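You operate a simulated robot arm through the tools that you are given. There is no shell and no other tool.

You are at the controls of a simulated two-armed robot. One attempt, no reset.

## Task
Turn the yellow and blue action knobs till their gauges read 0, then play test key G three times.
Fine: zero the counter before playing, so that it shows 3; leave the other knobs and keys.

It is judged by the outcome, as a careful person would: the job done as asked, and still so three seconds after it is handed in. It fails if anything else is knocked over, pushed out of place, dropped, spilled or broken.

## Robot
Two 7-joint arms with two-finger parallel grippers on one trunk that stands fixed in place. Base frame: the origin is at the foot of the trunk, x ahead of it, y to its left, z up. Lengths are in m, angles in rad, forces in N, time in s.
The left shoulder is at [0.03, 0.119, 1.084], the right one opposite. With the tool pointing down near the work surface each hand reaches from about 0.26 to 0.68 m from the base axis, measured 20 degrees to its own side. Payload 3.43 kg a hand.
The tool frame of a hand sits at the grasp point between the pads (the TCP): z along the fingers, y along the line on which they close. The tips reach 0.03 m beyond it. Largest opening 0.094 m; finger width 0.028, thickness 0.01; the body of the gripper, 0.05 by 0.096 m, starts 0.055 m behind the TCP.
Orientation is told as [roll, pitch, yaw] about the base's x, y, z axes, in that order, counted from this pose: with the fingers straight down and closing along the base's y, the tool's x points along the base's -x, its y along +y and its z along -z.

## Interface
- The arms move only by the tool play_rows. It takes "left_series", "right_series" or both (then of equal length, played together; a hand with none holds still); each is text: rows parted by semicolons, each of 7 numbers parted by spaces: the opening in per cent of the stroke, from 0 (shut) to 100 (fully open), then the shift along the tool's x, y, z in mm, then the turn, a rotation vector about the tool's x, y, z in rad. In form: grip x y z rx ry rz; .... A call has 1 to 20 rows; each row shifts and turns the commanded pose from where the row before left it, along the tool's axes as they then stand. Rows are played at 5 a second. More than 0.05 m and 0.15 rad between two rows, or a gripper value outside its range, and nothing of the call is played. Where a pose cannot be reached the arm comes as near as it can. A force on the tool above 40 N (or 10 N above the force at the start of the call, whichever is more), or a blocked arm, ends the call early, and 0.2 s more pass. The fingers move at their own pace (about 0.072 m/s each) and stop on an object; they squeeze with about 41 N. The grip force told is the motor's: it shows also when the fingers shut on nothing. Time passes only in rows, and 0.2 s behind the last, so rows that do not move let the fingers close. It gives the time, the measured TCP pose, the force on the tool (base axes), the opening and the grip force at its end, in the units of the frame above (readings bear some noise), with the torque about the TCP (base axes, N m) and any sound that the robot's microphone picked up.
- Cameras (640 x 400 px; columns grow to the right, rows downward): "scene" is now at [0.0497, -0.0325, 1.7849]; the picture's right is [-0.47, -0.88, 0.00], its down [-0.68, 0.37, -0.63] and it looks along [0.56, -0.30, -0.78] (base axes); focal length 275 px, centre (320, 200). "left" rides on the left gripper at [0.076, -0.014, -0.103] in its tool frame; the picture's right is [0.18, 0.98, 0.00], its down [-0.75, 0.14, -0.64] and it looks along [-0.63, 0.12, 0.77] (tool axes); focal length 243 px, centre (320, 200). "right" rides on the right gripper at [0.076, 0.014, -0.102] in its tool frame; the picture's right is [-0.18, 0.98, 0.00], its down [-0.75, -0.14, -0.64] and it looks along [-0.63, -0.12, 0.77] (tool axes); focal length 243 px, centre (320, 200). There is no depth. A picture from a camera that has moved, and an enlarged one, comes with that camera's place and axes in the base frame and with its lens. The place of the scene camera against the robot may be out by one fixed shift of up to 0.012 m in any direction.
- capture(camera): a new picture of that camera. No time passes.
- move_column(by): slides the trunk up (or, below 0, down) by that many m; the arms and the scene camera ride with it, the base frame stays. It gives what a move gives, with no picture.
- pan_tilt(pan, tilt): turns the head with the scene camera to pan (to the left, within 2.496 rad either way) and tilt (down, from -0.506 to 1.204), counted from straight ahead of the robot. It gives what a move gives.
- close_up(camera, box): a new picture of the part [left, top, right, bottom] of that camera's present view, enlarged. No time passes.
- job_done(): hands the job in; it is judged then, once.

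Nothing tells you positions but the pictures and the camera data. Unless the task says otherwise, let go and move clear before handing in.

The tools are called after ">>>" by a JSON object that holds its "method" and its "body". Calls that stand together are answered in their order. play_rows: Moves the arms, as the interface text tells. Its arguments: {"type":"object","properties":{"left_series":{"type":"string"},"right_series":{"type":"string"}},"required":[]} The other tools are called the same way: move_column (by) slides the trunk up or down; pan_tilt (pan, tilt) turns the head that bears the scene camera; capture (camera) takes a picture; close_up (camera, box) takes an enlarged picture of a part of a camera's view; job_done () hands the job in.

At the start:

```text
t: 0.0
left_ee_pos: [0.3622, -0.0032, 1.4867]
left_tool_rot: [-0.003, 0.001, 0.001]
left_contact_force: [-0.3, -0.2, 0.3]
left_wrist_torque: [0.03, -0.01, -0.01]
left_width: 0.0939
left_grasp_force: 0.0
right_ee_pos: [0.2403, -0.3559, 1.4864]
right_tool_rot: [-0.001, 0.0, 0.0]
right_contact_force: [1.0, -0.7, -0.5]
right_wrist_torque: [0.02, 0.04, 0.0]
right_width: 0.0941
right_grasp_force: 0.1
trunk travel left (down, up): [-0.35, 0.06]
head pan, tilt: [-0.492, 0.89]
```

scene: 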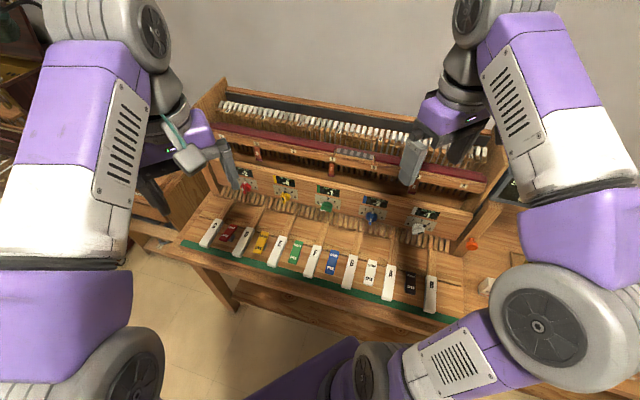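
right: 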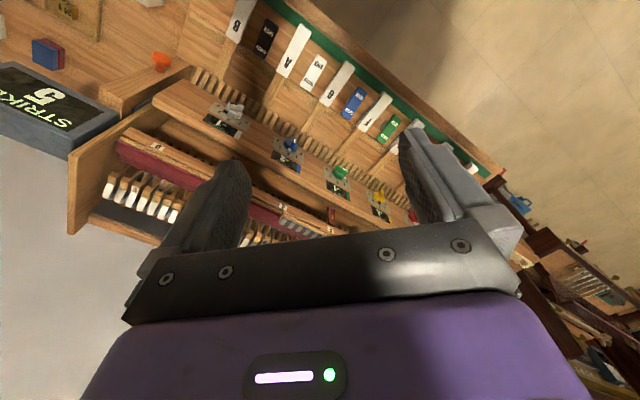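
left: 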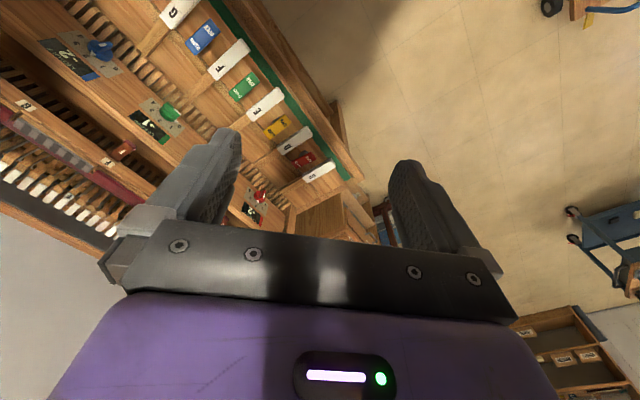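

I see a piano-action test bench with five coloured knobs and gauges, a row of lettered keys, and a strike counter that shows 5. First I will look closer at the panel, the keys and the counter.

>>> {"method": "close_up", "body": {"camera": "scene", "box": [220, 160, 460, 260]}}

>>> {"method": "close_up", "body": {"camera": "scene", "box": [180, 200, 460, 330]}}

>>> {"method": "close_up", "body": {"camera": "right", "box": [0, 0, 240, 150]}}

>>> {"method": "close_up", "body": {"camera": "scene", "box": [440, 160, 560, 320]}}

```text
2.67 times, centred on (340, 210) of scene
camera zoom: at [0.0497, -0.0325, 1.7849], right [-0.47, -0.88, 0.0], down [-0.68, 0.37, -0.63], along [0.56, -0.3, -0.78], focal length 733 px, centre (267, 173)
```

zoom: 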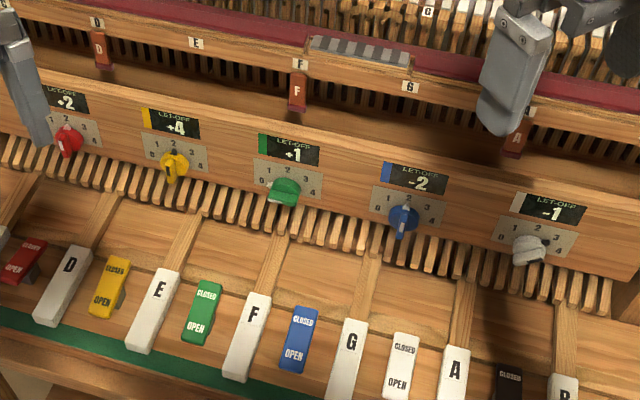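

```text
2.29 times, centred on (320, 265) of scene
camera zoom: at [0.0497, -0.0325, 1.7849], right [-0.47, -0.88, 0.0], down [-0.68, 0.37, -0.63], along [0.56, -0.3, -0.78], focal length 628 px, centre (320, 51)
```

zoom: 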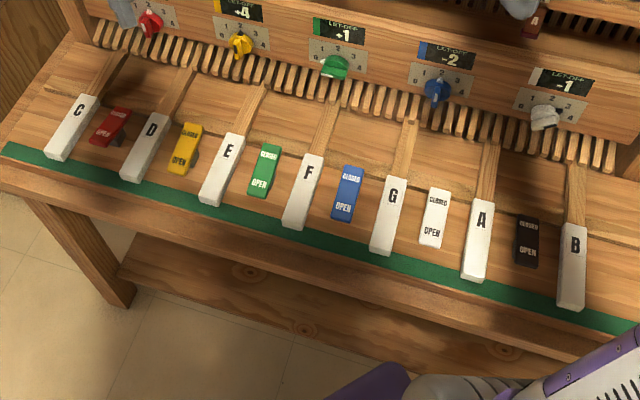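

```text
2.67 times, centred on (120, 75) of right
camera zoom: at [0.1654, -0.3407, 1.5899], right [0.18, 0.98, 0.0], down [0.75, -0.14, 0.64], along [0.63, -0.12, -0.77], focal length 647 px, centre (853, 533)
```

zoom: 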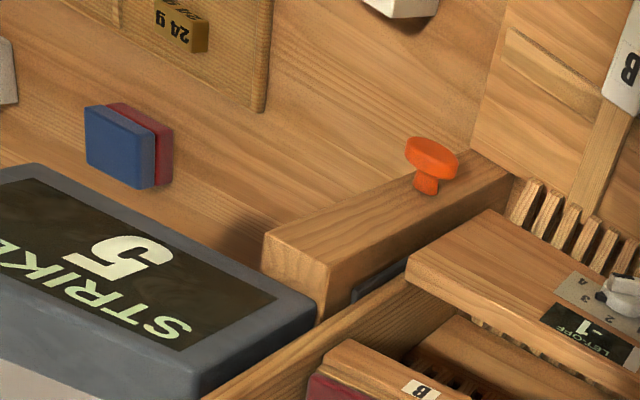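

```text
2.50 times, centred on (500, 240) of scene
camera zoom: at [0.0497, -0.0325, 1.7849], right [-0.47, -0.88, 0.0], down [-0.68, 0.37, -0.63], along [0.56, -0.3, -0.78], focal length 687 px, centre (-130, 100)
```

zoom: 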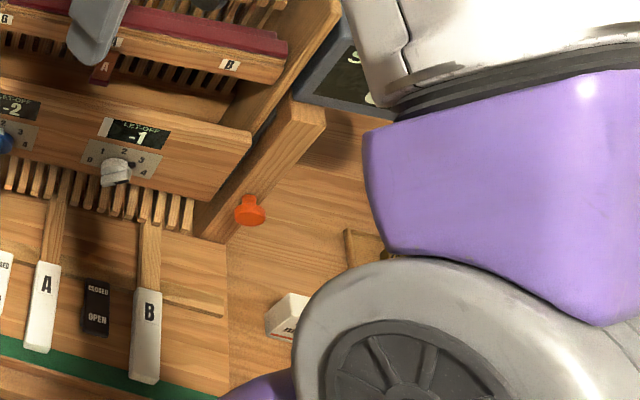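

The bench stands at about 45° to my right, with key C far to the left and B near to the right. The orange button near the STRIKES box is probably the counter reset, so I'll turn the head for more views before planning.

>>> {"method": "pan_tilt", "body": {"pan": -0.785, "tilt": 0.8}}

>>> {"method": "capture", "body": {"camera": "scene"}}

>>> {"method": "close_up", "body": {"camera": "right", "box": [80, 60, 320, 210]}}

>>> {"method": "close_up", "body": {"camera": "left", "box": [0, 0, 240, 150]}}

```text
t: 0.8
left_ee_pos: [0.3626, -0.0039, 1.4869]
left_tool_rot: [-0.001, 0.0, -0.001]
left_contact_force: [-0.4, 0.7, 0.4]
left_wrist_torque: [0.03, 0.0, 0.02]
left_width: 0.094
left_grasp_force: 0.1
right_ee_pos: [0.2417, -0.3552, 1.4867]
right_tool_rot: [0.0, -0.001, -0.001]
right_contact_force: [-0.4, 0.2, -0.4]
right_wrist_torque: [-0.03, 0.0, 0.0]
right_width: 0.094
right_grasp_force: 0.0
trunk travel left (down, up): [-0.35, 0.06]
head pan, tilt: [-0.785, 0.799]
```

```text
taken
camera scene: at [0.0397, -0.0535, 1.792], right [-0.71, -0.71, 0.0], down [-0.51, 0.51, -0.7], along [0.49, -0.49, -0.72], focal length 275 px, centre (320, 200)
```

scene: 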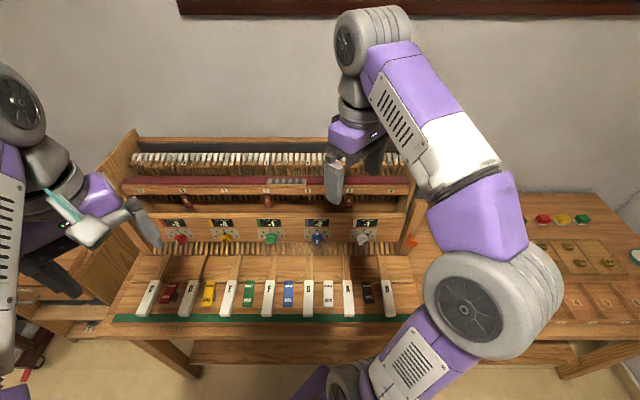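

```text
2.67 times, centred on (200, 135) of right
camera zoom: at [0.1655, -0.3407, 1.5899], right [0.18, 0.98, 0.0], down [0.75, -0.14, 0.64], along [0.63, -0.12, -0.77], focal length 647 px, centre (640, 373)
```

zoom: 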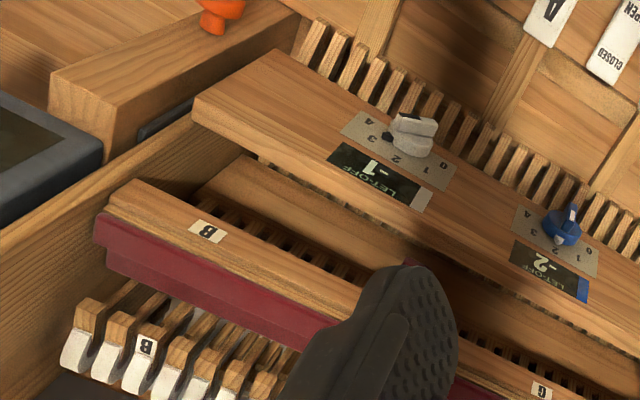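

```text
2.67 times, centred on (120, 75) of left
camera zoom: at [0.2871, -0.0164, 1.5891], right [-0.18, 0.98, 0.0], down [0.75, 0.14, 0.64], along [0.63, 0.12, -0.77], focal length 647 px, centre (853, 533)
```

zoom: 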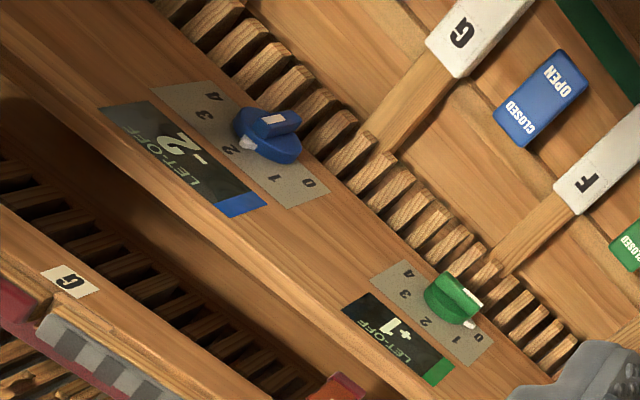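

The panel with knobs lies behind the keys, and the blue knob is at about (0.47, -0.47, 0.97). I'll zoom in on the details for triangulation and to understand the rockers and the reset button.

>>> {"method": "close_up", "body": {"camera": "scene", "box": [140, 200, 300, 300]}}

>>> {"method": "close_up", "body": {"camera": "scene", "box": [270, 200, 430, 300]}}

>>> {"method": "close_up", "body": {"camera": "scene", "box": [110, 250, 430, 350]}}

>>> {"method": "close_up", "body": {"camera": "scene", "box": [120, 120, 440, 260]}}

>>> {"method": "close_up", "body": {"camera": "left", "box": [0, 0, 400, 250]}}

>>> {"method": "capture", "body": {"camera": "right"}}

```text
4.00 times, centred on (220, 250) of scene
camera zoom: at [0.0397, -0.0535, 1.792], right [-0.71, -0.71, 0.0], down [-0.51, 0.51, -0.7], along [0.49, -0.49, -0.72], focal length 1100 px, centre (720, 0)
```

zoom: 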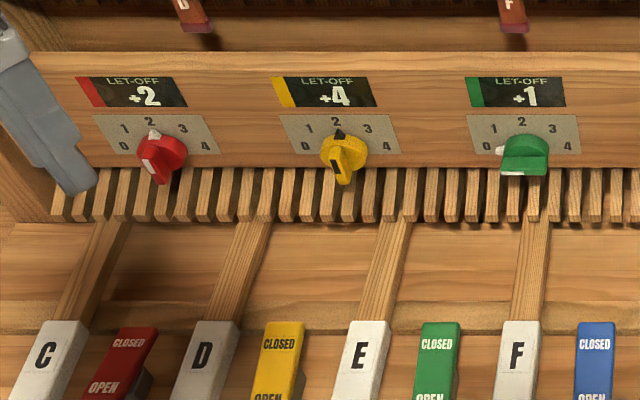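

```text
4.00 times, centred on (350, 250) of scene
camera zoom: at [0.0397, -0.0535, 1.792], right [-0.71, -0.71, 0.0], down [-0.51, 0.51, -0.7], along [0.49, -0.49, -0.72], focal length 1100 px, centre (200, 0)
```

zoom: 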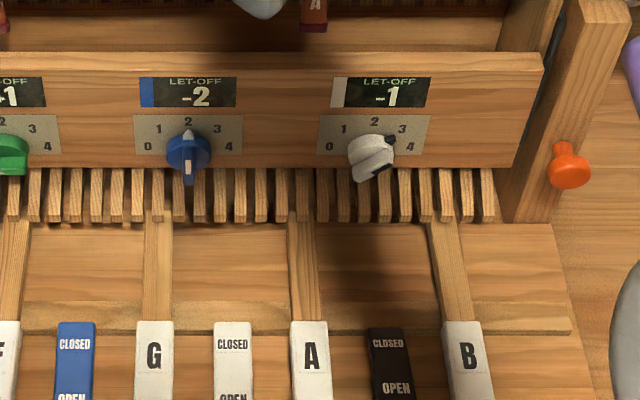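

```text
2.00 times, centred on (270, 300) of scene
camera zoom: at [0.0397, -0.0535, 1.792], right [-0.71, -0.71, 0.0], down [-0.51, 0.51, -0.7], along [0.49, -0.49, -0.72], focal length 550 px, centre (420, 0)
```

zoom: 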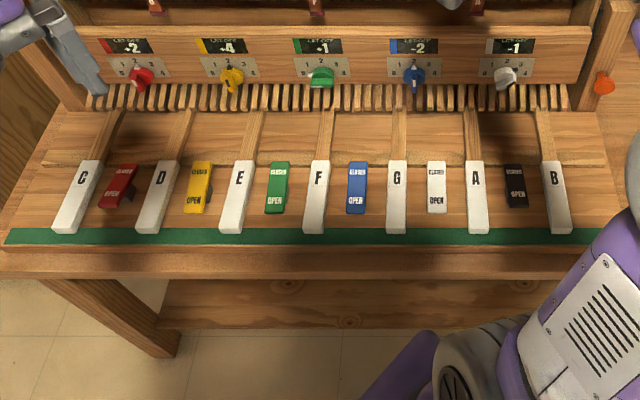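

```text
2.00 times, centred on (280, 190) of scene
camera zoom: at [0.0397, -0.0535, 1.792], right [-0.71, -0.71, 0.0], down [-0.51, 0.51, -0.7], along [0.49, -0.49, -0.72], focal length 550 px, centre (400, 220)
```

zoom: 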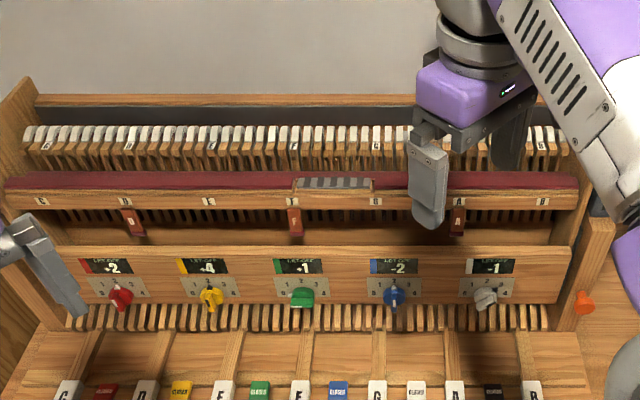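

```text
1.60 times, centred on (200, 125) of left
camera zoom: at [0.2871, -0.0164, 1.5891], right [-0.18, 0.98, 0.0], down [0.75, 0.14, 0.64], along [0.63, 0.12, -0.77], focal length 388 px, centre (512, 320)
```

zoom: 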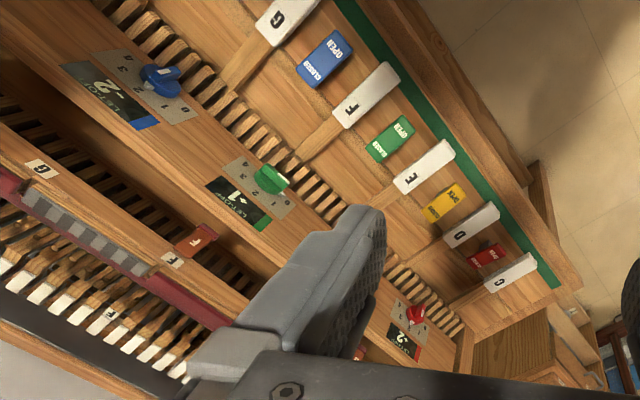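

```text
taken
camera right: at [0.1655, -0.3407, 1.5899], right [0.18, 0.98, 0.0], down [0.75, -0.14, 0.64], along [0.63, -0.12, -0.77], focal length 243 px, centre (320, 200)
```

right: 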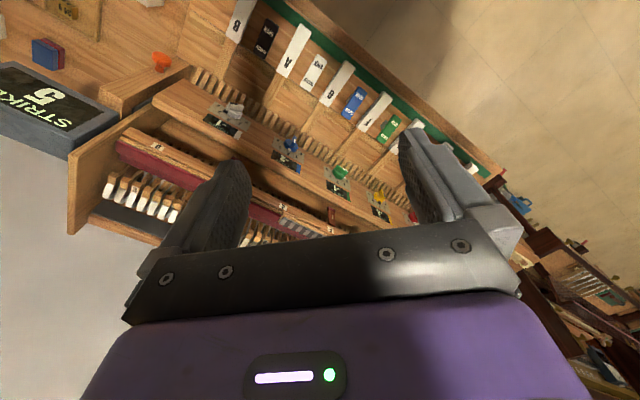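

The panel is nearly vertical, so the knob axes point toward me, and the dials run 0–4 over about 180°. I'll lower the right hand for a nearer look at the orange button and the counter.

>>> {"method": "play_rows", "body": {"right_series": "50 11 -18 30 0 0 0; 0 11 -18 30 0 0 0; 0 11 -18 30 0 0 0; 0 11 -18 30 0 0 0; 0 11 -18 30 0 0 0; 0 11 -18 30 0 0 0; 0 11 -18 30 0 0 0; 0 11 -18 30 0 0 0"}}

>>> {"method": "capture", "body": {"camera": "right"}}

>>> {"method": "capture", "body": {"camera": "scene"}}

```text
t: 2.6
left_ee_pos: [0.3624, -0.0031, 1.4869]
left_tool_rot: [-0.001, 0.0, 0.0]
left_contact_force: [0.4, -0.6, -0.2]
left_wrist_torque: [0.01, 0.02, 0.0]
left_width: 0.0939
left_grasp_force: 0.1
right_ee_pos: [0.1495, -0.4986, 1.2452]
right_tool_rot: [0.002, 0.0, 0.0]
right_contact_force: [0.0, 0.6, -0.2]
right_wrist_torque: [-0.01, -0.01, 0.0]
right_width: 0.0003
right_grasp_force: 32.9
trunk travel left (down, up): [-0.35, 0.06]
head pan, tilt: [-0.785, 0.799]
```

```text
taken
camera right: at [0.0743, -0.4845, 1.3489], right [0.18, 0.98, 0.0], down [0.75, -0.14, 0.64], along [0.63, -0.12, -0.77], focal length 243 px, centre (320, 200)
```

right: 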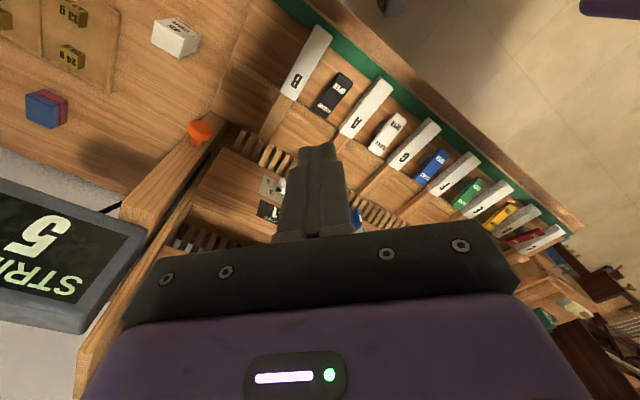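

```text
taken
camera scene: at [0.0398, -0.0546, 1.7919], right [-0.71, -0.71, 0.0], down [-0.51, 0.51, -0.7], along [0.49, -0.49, -0.72], focal length 275 px, centre (320, 200)
```

scene: 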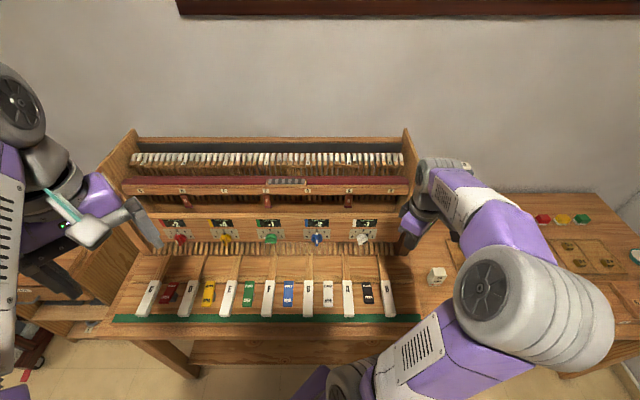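

Two right-camera views place the orange knob at about (0.212, -0.724, 0.95). I'll zoom in to see which way it faces and how it works.

>>> {"method": "close_up", "body": {"camera": "right", "box": [120, 80, 280, 180]}}

>>> {"method": "close_up", "body": {"camera": "right", "box": [0, 170, 160, 300]}}

>>> {"method": "close_up", "body": {"camera": "scene", "box": [360, 120, 480, 300]}}

>>> {"method": "close_up", "body": {"camera": "scene", "box": [120, 120, 440, 260]}}

```text
4.00 times, centred on (200, 130) of right
camera zoom: at [0.0743, -0.4845, 1.3489], right [0.18, 0.98, 0.0], down [0.75, -0.14, 0.64], along [0.63, -0.12, -0.77], focal length 970 px, centre (800, 480)
```

zoom: 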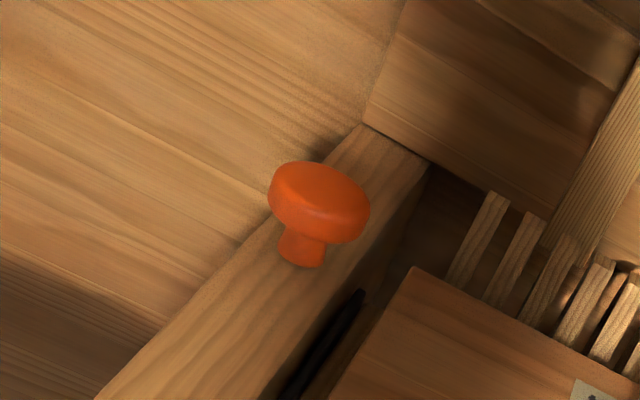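

```text
3.08 times, centred on (80, 235) of right
camera zoom: at [0.0743, -0.4845, 1.3489], right [0.18, 0.98, 0.0], down [0.75, -0.14, 0.64], along [0.63, -0.12, -0.77], focal length 746 px, centre (1058, 92)
```

zoom: 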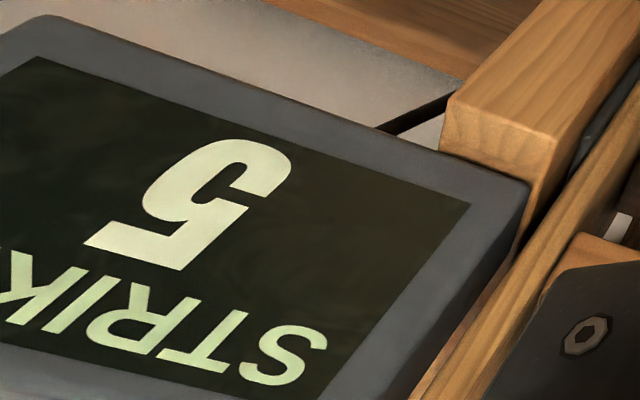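

```text
2.22 times, centred on (420, 210) of scene
camera zoom: at [0.0398, -0.0546, 1.7919], right [-0.71, -0.71, 0.0], down [-0.51, 0.51, -0.7], along [0.49, -0.49, -0.72], focal length 611 px, centre (98, 178)
```

zoom: 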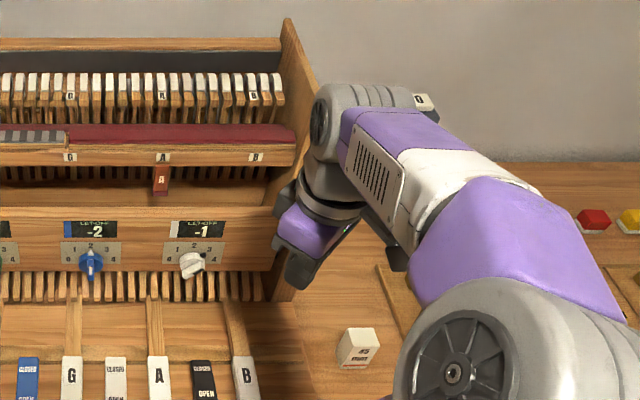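

```text
2.00 times, centred on (280, 190) of scene
camera zoom: at [0.0398, -0.0546, 1.7919], right [-0.71, -0.71, 0.0], down [-0.51, 0.51, -0.7], along [0.49, -0.49, -0.72], focal length 550 px, centre (400, 220)
```

zoom: 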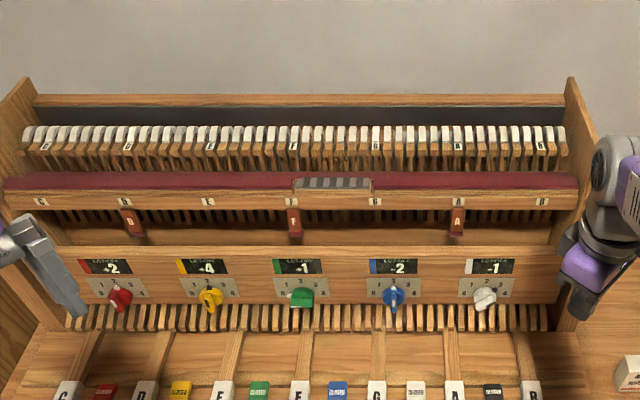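

The panel is vertical, with its face about 0.682 m out along the −45° direction and the knob axes horizontal at z≈0.956. To keep the camera clear of the keys I want it above the hand, so I'm testing whether the right wrist can roll about +135° in free air.

>>> {"method": "play_rows", "body": {"right_series": "0 0 0 -10 0 0 -0.147; 0 0 0 -10 0 0 -0.147; 0 0 0 -10 0 0 -0.147; 0 0 0 -10 0 0 -0.147; 0 0 0 -10 0 0 -0.147; 0 0 0 0 0 0 -0.147; 0 0 0 0 0 0 -0.147; 0 0 0 0 0 0 -0.147; 0 0 0 0 0 0 -0.147; 0 0 0 0 0 0 -0.147; 0 0 0 0 0 0 -0.147; 0 0 0 0 0 0 -0.147; 0 0 0 0 0 0 -0.147; 0 0 0 0 0 0 -0.147; 0 0 0 0 0 0 -0.147; 0 0 0 0 0 0 -0.147"}}

>>> {"method": "capture", "body": {"camera": "right"}}

>>> {"method": "capture", "body": {"camera": "scene"}}

```text
t: 6.0
left_ee_pos: [0.3634, -0.0037, 1.486]
left_tool_rot: [-0.002, 0.0, 0.001]
left_contact_force: [0.0, -0.5, 1.0]
left_wrist_torque: [0.02, 0.01, 0.02]
left_width: 0.094
left_grasp_force: 0.0
right_ee_pos: [0.1537, -0.499, 1.2963]
right_tool_rot: [0.0, 0.001, 2.354]
right_contact_force: [0.0, 0.3, 0.2]
right_wrist_torque: [0.02, -0.04, -0.01]
right_width: 0.0002
right_grasp_force: 32.7
trunk travel left (down, up): [-0.35, 0.06]
head pan, tilt: [-0.785, 0.799]
```

```text
taken
camera right: at [0.1973, -0.5625, 1.3996], right [-0.83, -0.56, 0.0], down [-0.43, 0.63, 0.64], along [-0.36, 0.53, -0.77], focal length 243 px, centre (320, 200)
```

right: 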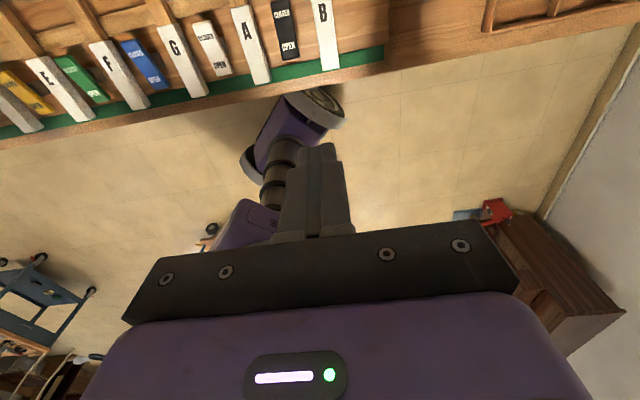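

```text
taken
camera scene: at [0.0395, -0.0538, 1.792], right [-0.71, -0.71, 0.0], down [-0.51, 0.51, -0.7], along [0.49, -0.49, -0.72], focal length 275 px, centre (320, 200)
```

scene: 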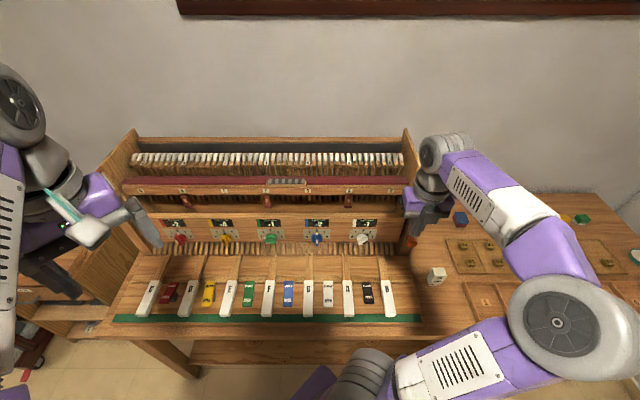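

The roll works. Now I'll pitch the right hand forward so the fingers point at the panel with the camera above.

>>> {"method": "play_rows", "body": {"right_series": "0 0 0 0 0 0.143 0; 0 0 0 0 0 0.143 0; 0 0 0 0 0 0.143 0; 0 0 0 0 0 0.143 0; 0 0 0 0 0 0.143 0; 0 0 0 0 0 0.143 0; 0 0 0 0 0 0.143 0; 0 0 0 0 0 0.143 0; 0 0 0 0 0 0.143 0; 0 0 0 0 0 0.142 0; 0 0 0 0 0 0.142 0"}}

>>> {"method": "capture", "body": {"camera": "right"}}

>>> {"method": "capture", "body": {"camera": "scene"}}

```text
t: 8.4
left_ee_pos: [0.3624, -0.0033, 1.4876]
left_tool_rot: [0.0, 0.0, 0.001]
left_contact_force: [-0.4, 0.2, 0.6]
left_wrist_torque: [0.03, 0.01, -0.02]
left_width: 0.094
left_grasp_force: 0.0
right_ee_pos: [0.1464, -0.5485, 1.322]
right_tool_rot: [-1.713, 1.57, 0.64]
right_contact_force: [0.2, 0.3, 0.2]
right_wrist_torque: [0.0, -0.01, 0.02]
right_width: 0.0
right_grasp_force: 33.2
right hand out of reach, approached as far as the arm can: row 9, 10, 11
trunk travel left (down, up): [-0.35, 0.06]
head pan, tilt: [-0.785, 0.799]
```

```text
taken
camera right: at [0.0654, -0.4852, 1.3989], right [-0.7, -0.69, -0.19], down [-0.35, 0.56, -0.75], along [0.62, -0.46, -0.63], focal length 243 px, centre (320, 200)
```

right: 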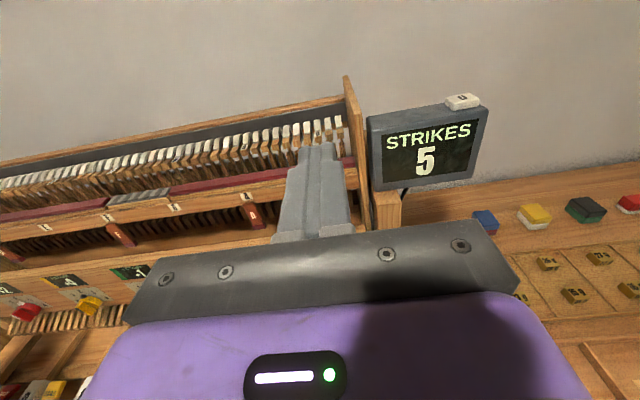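

```text
taken
camera scene: at [0.0392, -0.0552, 1.7919], right [-0.71, -0.71, 0.0], down [-0.51, 0.51, -0.7], along [0.49, -0.49, -0.72], focal length 275 px, centre (320, 200)
```

scene: 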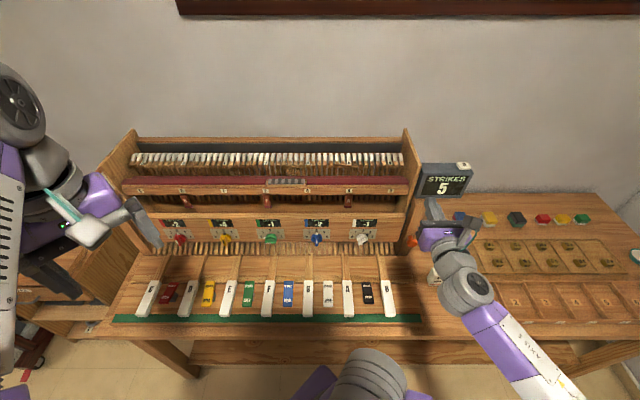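

The pitch worked apart from a little reach shortfall close to the body. I'll now move the hand out in front of the blue knob, still high and clear.

>>> {"method": "play_rows", "body": {"right_series": "0 -5 -20 30 0 0 0; 0 -25 -30 25 0 0 0; 0 -30 -30 15 0 0 0; 0 -30 -30 15 0 0 0; 0 -30 -30 15 0 0 0; 0 -30 -30 15 0 0 0; 0 -26 -24 3 0 0 0"}}

>>> {"method": "capture", "body": {"camera": "right"}}

>>> {"method": "capture", "body": {"camera": "scene"}}

```text
t: 10.0
left_ee_pos: [0.3619, -0.0023, 1.4868]
left_tool_rot: [-0.002, -0.001, 0.001]
left_contact_force: [0.1, 0.5, -0.3]
left_wrist_torque: [0.01, 0.01, -0.02]
left_width: 0.0939
left_grasp_force: 0.2
right_ee_pos: [0.3123, -0.5148, 1.2854]
right_tool_rot: [-0.014, 1.563, 2.34]
right_contact_force: [0.2, 0.3, -0.1]
right_wrist_torque: [-0.05, -0.02, -0.02]
right_width: 0.0
right_grasp_force: 33.5
right hand out of reach, approached as far as the arm can: row 3, 4, 5, 6, 7
trunk travel left (down, up): [-0.35, 0.06]
head pan, tilt: [-0.785, 0.799]
```

```text
taken
camera right: at [0.2314, -0.453, 1.3628], right [-0.7, -0.69, -0.18], down [-0.36, 0.56, -0.75], along [0.62, -0.46, -0.64], focal length 243 px, centre (320, 200)
```

right: 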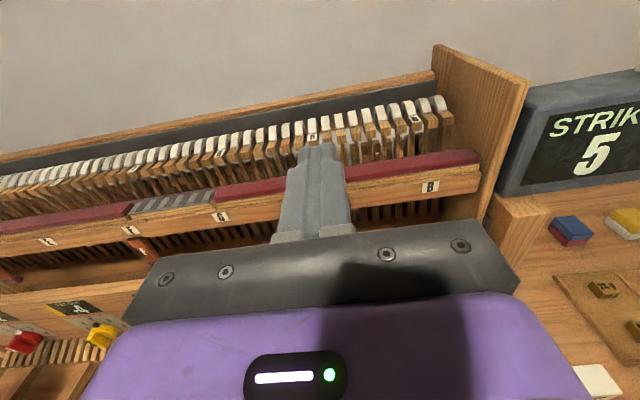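

```text
taken
camera scene: at [0.0394, -0.0533, 1.792], right [-0.71, -0.71, 0.0], down [-0.51, 0.51, -0.7], along [0.49, -0.49, -0.72], focal length 275 px, centre (320, 200)
```

scene: 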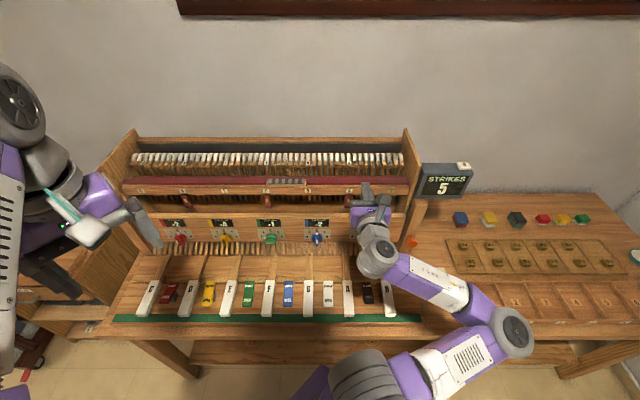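

The horizontal pose is reach-limited for the right arm this close in, so the left arm suits the knobs better. I'll use the right hand for the orange reset, tilting it 45° down and moving it in front of the button, still high.

>>> {"method": "play_rows", "body": {"right_series": "0 0 0 -10 0 -0.131 0; 0 0 0 -10 0 -0.131 0; 0 0 0 0 0 -0.131 0; 0 0 0 0 0 -0.131 0; 0 0 0 0 0 -0.131 0; 0 0 0 0 0 -0.13 0; 0 -10 27 10 0 0 0; 0 -15 27 15 0 0 0; 0 -20 27 20 0 0 0; 0 -20 27 20 0 0 0; 0 -20 27 20 0 0 0; 0 -20 27 20 0 0 0; 0 -20 27 20 0 0 0"}}

>>> {"method": "capture", "body": {"camera": "right"}}

>>> {"method": "capture", "body": {"camera": "scene"}}

```text
t: 12.8
left_ee_pos: [0.3642, -0.0038, 1.4867]
left_tool_rot: [0.0, -0.001, -0.001]
left_contact_force: [0.5, 0.0, 0.5]
left_wrist_torque: [0.0, 0.01, 0.02]
left_width: 0.0943
left_grasp_force: 0.1
right_ee_pos: [0.1651, -0.6362, 1.1106]
right_tool_rot: [-0.001, 0.784, 2.351]
right_contact_force: [-0.3, -0.5, -0.5]
right_wrist_torque: [-0.02, -0.01, -0.03]
right_width: 0.0
right_grasp_force: 32.9
trunk travel left (down, up): [-0.35, 0.06]
head pan, tilt: [-0.785, 0.799]
```

```text
taken
camera right: at [0.1431, -0.6324, 1.2366], right [-0.79, -0.6, -0.13], down [-0.59, 0.8, -0.08], along [0.15, 0.02, -0.99], focal length 243 px, centre (320, 200)
```

right: 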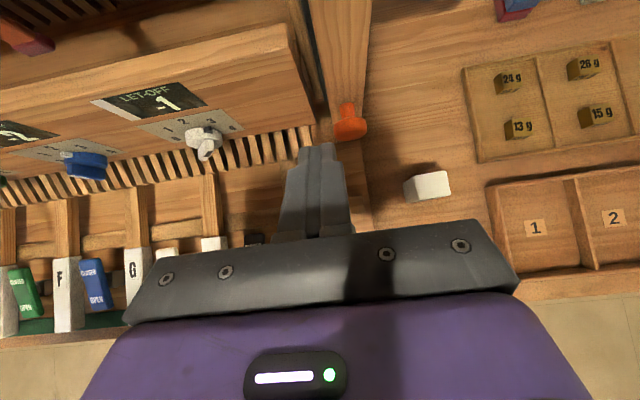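

```text
taken
camera scene: at [0.0408, -0.0549, 1.7919], right [-0.71, -0.71, 0.0], down [-0.51, 0.51, -0.7], along [0.49, -0.49, -0.72], focal length 275 px, centre (320, 200)
```

scene: 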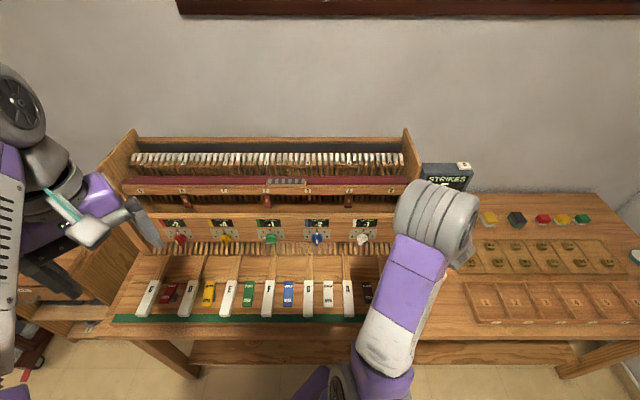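

The right hand is in good position above and before the button, and its camera confirms the cap at about (0.21, -0.72, 0.95). I'll zoom in and then bring the fingertips down in front of it.

>>> {"method": "close_up", "body": {"camera": "right", "box": [270, 60, 430, 160]}}

>>> {"method": "play_rows", "body": {"right_series": "0 -19 7 30 0 0 0; 0 -19 7 30 0 0 0; 0 -19 7 30 0 0 0; 0 -19 7 30 0 0 0"}}

>>> {"method": "capture", "body": {"camera": "right"}}

```text
4.00 times, centred on (350, 110) of right
camera zoom: at [0.1431, -0.6324, 1.2366], right [-0.79, -0.6, -0.13], down [-0.59, 0.8, -0.08], along [0.15, 0.02, -0.99], focal length 970 px, centre (200, 560)
```

zoom: 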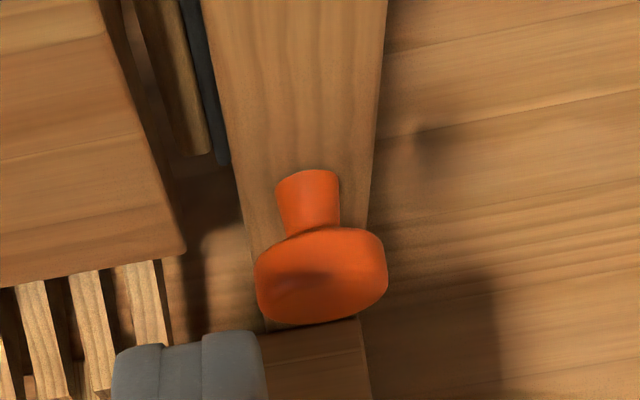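

```text
t: 13.8
left_ee_pos: [0.364, -0.0026, 1.4853]
left_tool_rot: [-0.001, 0.0, -0.001]
left_contact_force: [0.1, 0.4, 0.2]
left_wrist_torque: [-0.01, 0.01, -0.01]
left_width: 0.0939
left_grasp_force: 0.1
right_ee_pos: [0.169, -0.6783, 0.97]
right_tool_rot: [-0.002, 0.785, 2.351]
right_contact_force: [-0.4, 0.1, 0.5]
right_wrist_torque: [-0.02, -0.02, 0.01]
right_width: 0.0
right_grasp_force: 33.2
trunk travel left (down, up): [-0.35, 0.06]
head pan, tilt: [-0.785, 0.799]
```

```text
taken
camera right: at [0.1459, -0.6748, 1.0972], right [-0.79, -0.6, -0.13], down [-0.59, 0.8, -0.08], along [0.15, 0.02, -0.99], focal length 243 px, centre (320, 200)
```

right: 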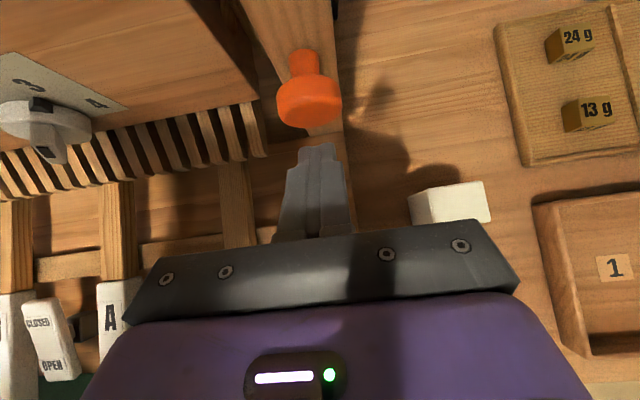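

The fingertip sits about 2 cm in front of the cap and level with it. I'll push gently along the panel direction and watch the force and the counter.

>>> {"method": "play_rows", "body": {"right_series": "0 7 0 7 0 0 0; 0 5 0 5 0 0 0; 0 4 0 4 0 0 0; 0 4 0 4 0 0 0; 0 0 0 0 0 0 0"}}

>>> {"method": "capture", "body": {"camera": "right"}}

>>> {"method": "close_up", "body": {"camera": "scene", "box": [400, 150, 500, 210]}}

```text
t: 14.8
left_ee_pos: [0.3618, -0.0001, 1.4871]
left_tool_rot: [-0.003, -0.002, -0.001]
left_contact_force: [0.4, 0.0, 0.4]
left_wrist_torque: [0.02, 0.0, -0.01]
left_width: 0.0941
left_grasp_force: 0.0
right_ee_pos: [0.1756, -0.6907, 0.9666]
right_tool_rot: [0.003, 0.76, 2.344]
right_contact_force: [-13.1, 16.2, 6.1]
right_wrist_torque: [0.04, -0.03, 0.15]
right_width: 0.0002
right_grasp_force: 32.9
trunk travel left (down, up): [-0.35, 0.06]
head pan, tilt: [-0.785, 0.799]
stopped in row 4 (right hand): the force on the tool passed its limit at 43 N (the readings are from after the stop); the commanded pose is now the measured one
```

```text
taken
camera right: at [0.1562, -0.6884, 1.0942], right [-0.8, -0.59, -0.12], down [-0.59, 0.81, -0.06], along [0.13, 0.03, -0.99], focal length 243 px, centre (320, 200)
```

right: 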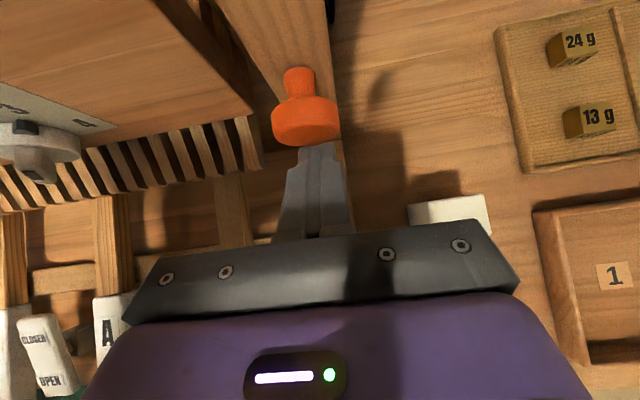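

```text
6.40 times, centred on (450, 180) of scene
camera zoom: at [0.0389, -0.051, 1.7922], right [-0.71, -0.71, 0.0], down [-0.51, 0.51, -0.7], along [0.49, -0.49, -0.72], focal length 1760 px, centre (-512, 328)
```

zoom: 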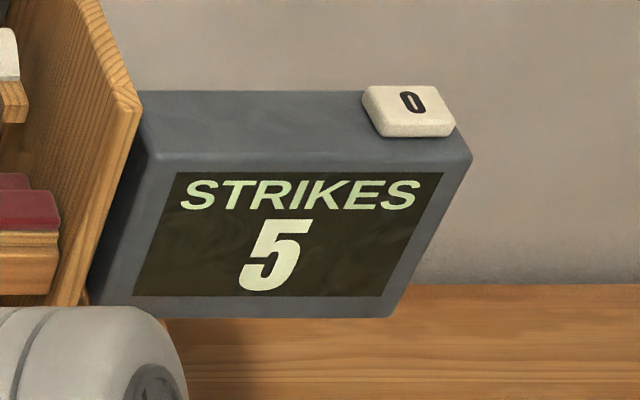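

The orange peg is rigid, so it isn't the reset. The counter box itself has a white cap marked "0" on its top-right corner. I'll back away from the peg, rise, and look at that cap.

>>> {"method": "play_rows", "body": {"right_series": "0 -7 0 -7 0 0 0; 0 -14 0 -14 0 0 0; 0 -14 0 -14 0 0 0; 0 -14 0 -14 0 0 0; 0 28 0 -28 0 0 0; 0 28 0 -28 0 0 0; 0 28 0 -28 0 0 0; 0 28 0 -28 0 0 0; 0 28 0 -28 0 0 0; 0 28 0 -28 0 0 0; 0 28 0 -28 0 0 0; 0 28 0 -28 0 0 0"}}

>>> {"method": "capture", "body": {"camera": "right"}}

>>> {"method": "capture", "body": {"camera": "scene"}}

```text
t: 17.4
left_ee_pos: [0.3632, -0.002, 1.4874]
left_tool_rot: [-0.003, 0.0, -0.001]
left_contact_force: [-0.3, 0.3, -1.1]
left_wrist_torque: [-0.01, -0.01, 0.03]
left_width: 0.0937
left_grasp_force: 0.1
right_ee_pos: [0.1337, -0.6489, 1.2871]
right_tool_rot: [-0.001, 0.769, 2.347]
right_contact_force: [-0.8, 0.2, 0.1]
right_wrist_torque: [-0.02, -0.03, 0.01]
right_width: 0.0001
right_grasp_force: 33.0
trunk travel left (down, up): [-0.35, 0.06]
head pan, tilt: [-0.785, 0.799]
```

```text
taken
camera right: at [0.1134, -0.6461, 1.4147], right [-0.79, -0.59, -0.13], down [-0.59, 0.8, -0.06], along [0.14, 0.03, -0.99], focal length 243 px, centre (320, 200)
```

right: 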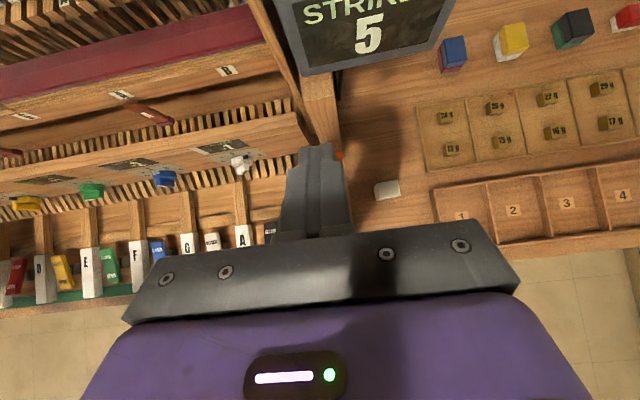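

```text
taken
camera scene: at [0.0396, -0.0528, 1.792], right [-0.71, -0.71, 0.0], down [-0.51, 0.51, -0.7], along [0.49, -0.49, -0.72], focal length 275 px, centre (320, 200)
```

scene: 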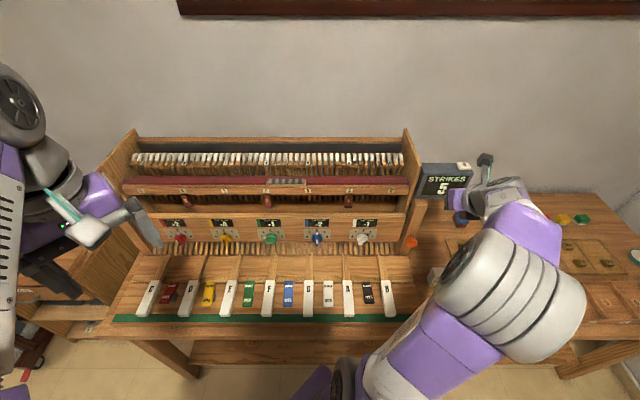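

The "0" cap looks to be around (0.20, -0.90, 1.22), near the end of my right arm's reach. I'll raise the trunk a little, then turn the right hand to head toward it at a shallow tilt.

>>> {"method": "move_column", "body": {"by": 0.055}}

>>> {"method": "play_rows", "body": {"right_series": "0 0 0 0 -0.0788 0 0.0816; 0 0 0 0 -0.0788 0 0.0816; 0 0 0 0 -0.0788 0 0.0816; 0 0 0 0 -0.0788 0 0.0816; 0 0 0 0 -0.0788 0 0.0816; 0 0 0 0 0 0.14 0; 0 0 0 0 0 0.14 0; 0 0 0 0 0 0.14 0; 0 0 0 20 0 0 0; 0 5 0 30 0 0 0; 0 5 0 30 0 0 0; 0 5 0 30 0 0 0"}}

>>> {"method": "capture", "body": {"camera": "right"}}

>>> {"method": "capture", "body": {"camera": "scene"}}

```text
t: 18.4
left_ee_pos: [0.3629, -0.0028, 1.5423]
left_tool_rot: [-0.002, 0.0, 0.0]
left_contact_force: [0.2, -0.4, 0.1]
left_wrist_torque: [0.02, 0.01, -0.01]
left_width: 0.0941
left_grasp_force: 0.1
right_ee_pos: [0.1343, -0.648, 1.3414]
right_tool_rot: [0.0, 0.768, 2.345]
right_contact_force: [0.3, 0.4, -0.1]
right_wrist_torque: [-0.02, 0.0, 0.02]
right_width: 0.0
right_grasp_force: 33.2
trunk travel left (down, up): [-0.405, 0.005]
head pan, tilt: [-0.785, 0.799]
```

```text
t: 21.1
left_ee_pos: [0.3638, -0.0059, 1.542]
left_tool_rot: [0.002, -0.001, 0.001]
left_contact_force: [-0.4, -1.1, -0.8]
left_wrist_torque: [0.04, 0.0, -0.02]
left_width: 0.0942
left_grasp_force: 0.1
right_ee_pos: [0.0422, -0.77, 1.3223]
right_tool_rot: [0.172, 1.193, 1.743]
right_contact_force: [-0.3, -0.5, -0.7]
right_wrist_torque: [0.02, -0.01, -0.02]
right_width: 0.0
right_grasp_force: 33.1
trunk travel left (down, up): [-0.405, 0.005]
head pan, tilt: [-0.785, 0.799]
stopped in row 12 (right hand): the arm was blocked; the commanded pose is now the measured one
```

```text
taken
camera right: at [0.0354, -0.7007, 1.4316], right [-0.99, 0.06, -0.11], down [0.1, 0.87, -0.48], along [0.07, -0.48, -0.87], focal length 243 px, centre (320, 200)
```

right: 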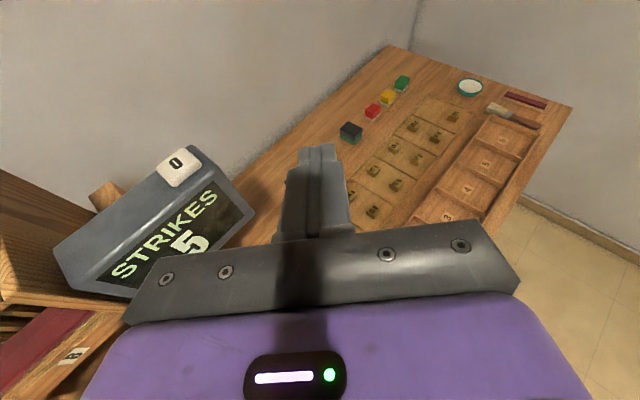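

```text
taken
camera scene: at [0.0416, -0.0561, 1.8468], right [-0.71, -0.71, 0.0], down [-0.51, 0.51, -0.7], along [0.49, -0.49, -0.72], focal length 275 px, centre (320, 200)
```

scene: 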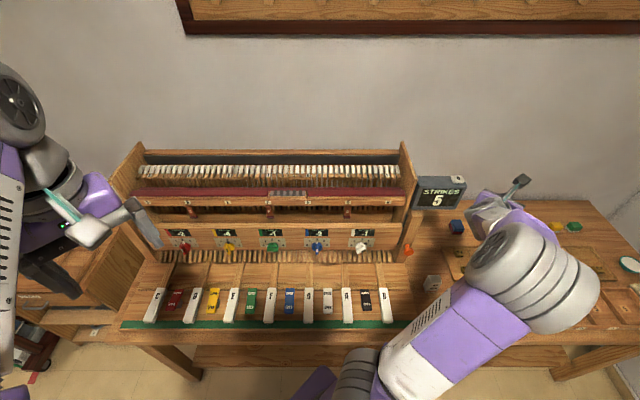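

The right arm was blocked at the last row without touching anything, probably at a joint limit. I can see the "0" cap clearly now, so I'll locate it and see whether the hand can be moved sideways toward it.

>>> {"method": "close_up", "body": {"camera": "right", "box": [40, 120, 280, 300]}}

>>> {"method": "play_rows", "body": {"right_series": "0 0 -20 0 0 0 0; 0 0 -30 0 0 0 0; 0 0 -30 0 0 0 0"}}

>>> {"method": "capture", "body": {"camera": "right"}}

```text
2.22 times, centred on (160, 210) of right
camera zoom: at [0.0354, -0.7007, 1.4316], right [-0.99, 0.06, -0.11], down [0.1, 0.87, -0.48], along [0.07, -0.48, -0.87], focal length 539 px, centre (676, 178)
```

zoom: 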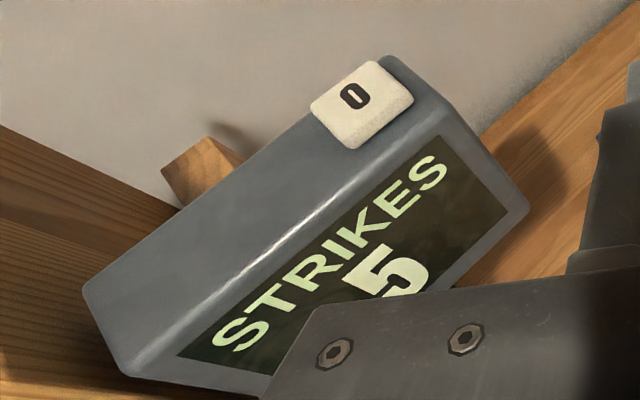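

```text
t: 21.9
left_ee_pos: [0.3606, -0.0036, 1.5422]
left_tool_rot: [0.0, -0.001, -0.001]
left_contact_force: [0.4, -0.2, 0.4]
left_wrist_torque: [0.0, -0.01, 0.0]
left_width: 0.0941
left_grasp_force: 0.1
right_ee_pos: [0.1197, -0.7675, 1.3174]
right_tool_rot: [0.169, 1.194, 1.737]
right_contact_force: [-0.7, 1.4, 0.1]
right_wrist_torque: [-0.01, 0.01, 0.0]
right_width: 0.0
right_grasp_force: 32.9
trunk travel left (down, up): [-0.405, 0.005]
head pan, tilt: [-0.785, 0.799]
```

```text
taken
camera right: at [0.112, -0.6989, 1.427], right [-0.99, 0.06, -0.11], down [0.1, 0.87, -0.48], along [0.07, -0.48, -0.87], focal length 243 px, centre (320, 200)
```

right: 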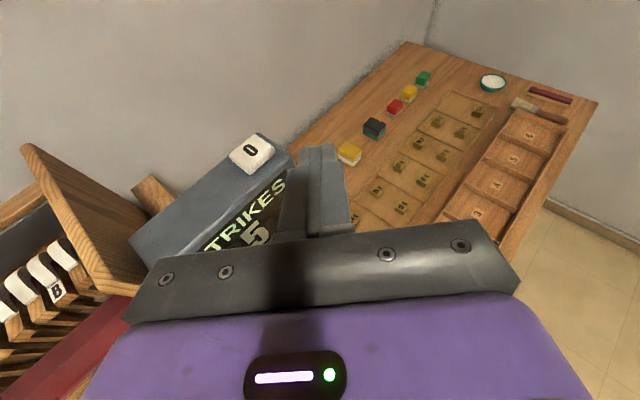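

The cap triangulates to about (0.19, -0.86, 1.247), within reach. I'll move the fingertip to hover above it.

>>> {"method": "play_rows", "body": {"right_series": "0 3 -24 15 0 0 0; 0 3 -24 20 0 0 0; 0 3 -24 20 0 0 0"}}

>>> {"method": "capture", "body": {"camera": "right"}}

>>> {"method": "close_up", "body": {"camera": "scene", "box": [390, 130, 550, 230]}}

```text
t: 22.8
left_ee_pos: [0.3645, -0.003, 1.5423]
left_tool_rot: [-0.001, 0.001, 0.0]
left_contact_force: [-0.3, -0.3, -0.5]
left_wrist_torque: [-0.01, -0.02, -0.01]
left_width: 0.0942
left_grasp_force: 0.0
right_ee_pos: [0.194, -0.8215, 1.3036]
right_tool_rot: [0.171, 1.193, 1.739]
right_contact_force: [1.3, 0.4, 0.2]
right_wrist_torque: [0.03, 0.02, -0.01]
right_width: 0.0002
right_grasp_force: 33.0
trunk travel left (down, up): [-0.405, 0.005]
head pan, tilt: [-0.785, 0.799]
```

```text
taken
camera right: at [0.1877, -0.7541, 1.4125], right [-0.99, 0.06, -0.11], down [0.1, 0.87, -0.48], along [0.07, -0.48, -0.87], focal length 243 px, centre (320, 200)
```

right: 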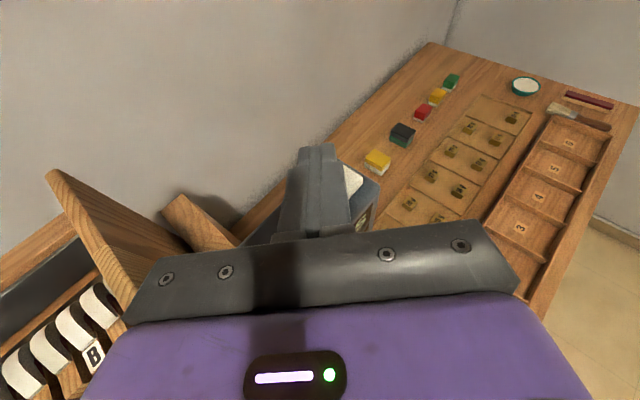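

```text
4.00 times, centred on (470, 180) of scene
camera zoom: at [0.041, -0.0547, 1.8469], right [-0.71, -0.71, 0.0], down [-0.51, 0.51, -0.7], along [0.49, -0.49, -0.72], focal length 1100 px, centre (-280, 280)
```

zoom: 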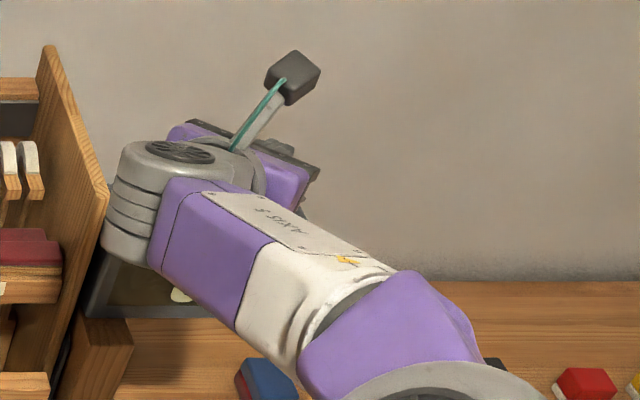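

The fingertip hovers about 3 cm above the cap, well centred. I'll lower it vertically in small steps and watch for contact and the count.

>>> {"method": "play_rows", "body": {"right_series": "0 -9.3 -0.6 8 0 0 0; 0 -9.3 -0.6 6 0 0 0; 0 -5 0 2 0 0 0; 0 -4 0 1.5 0 0 0; 0 0 0 0 0 0 0"}}

>>> {"method": "capture", "body": {"camera": "right"}}

```text
t: 23.9
left_ee_pos: [0.3626, -0.0012, 1.5423]
left_tool_rot: [-0.003, -0.003, -0.001]
left_contact_force: [-0.3, -0.2, -0.1]
left_wrist_torque: [0.0, -0.03, 0.0]
left_width: 0.094
left_grasp_force: 0.0
right_ee_pos: [0.1922, -0.827, 1.275]
right_tool_rot: [0.174, 1.204, 1.74]
right_contact_force: [1.1, -9.0, 22.7]
right_wrist_torque: [-0.75, -0.02, -0.02]
right_width: 0.0001
right_grasp_force: 32.5
trunk travel left (down, up): [-0.405, 0.005]
head pan, tilt: [-0.785, 0.799]
heard: click
```

```text
taken
camera right: at [0.1849, -0.7577, 1.384], right [-0.99, 0.06, -0.11], down [0.1, 0.87, -0.49], along [0.07, -0.49, -0.87], focal length 243 px, centre (320, 200)
```

right: 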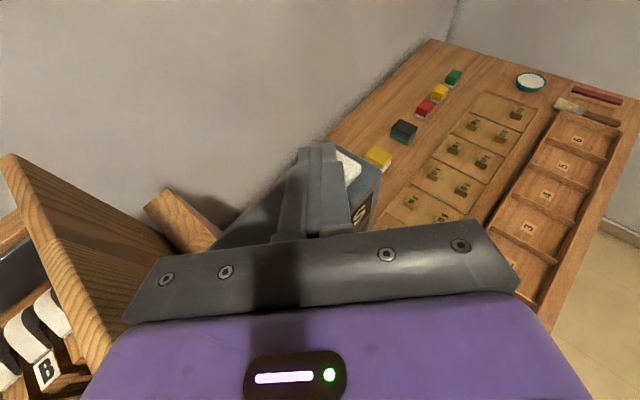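

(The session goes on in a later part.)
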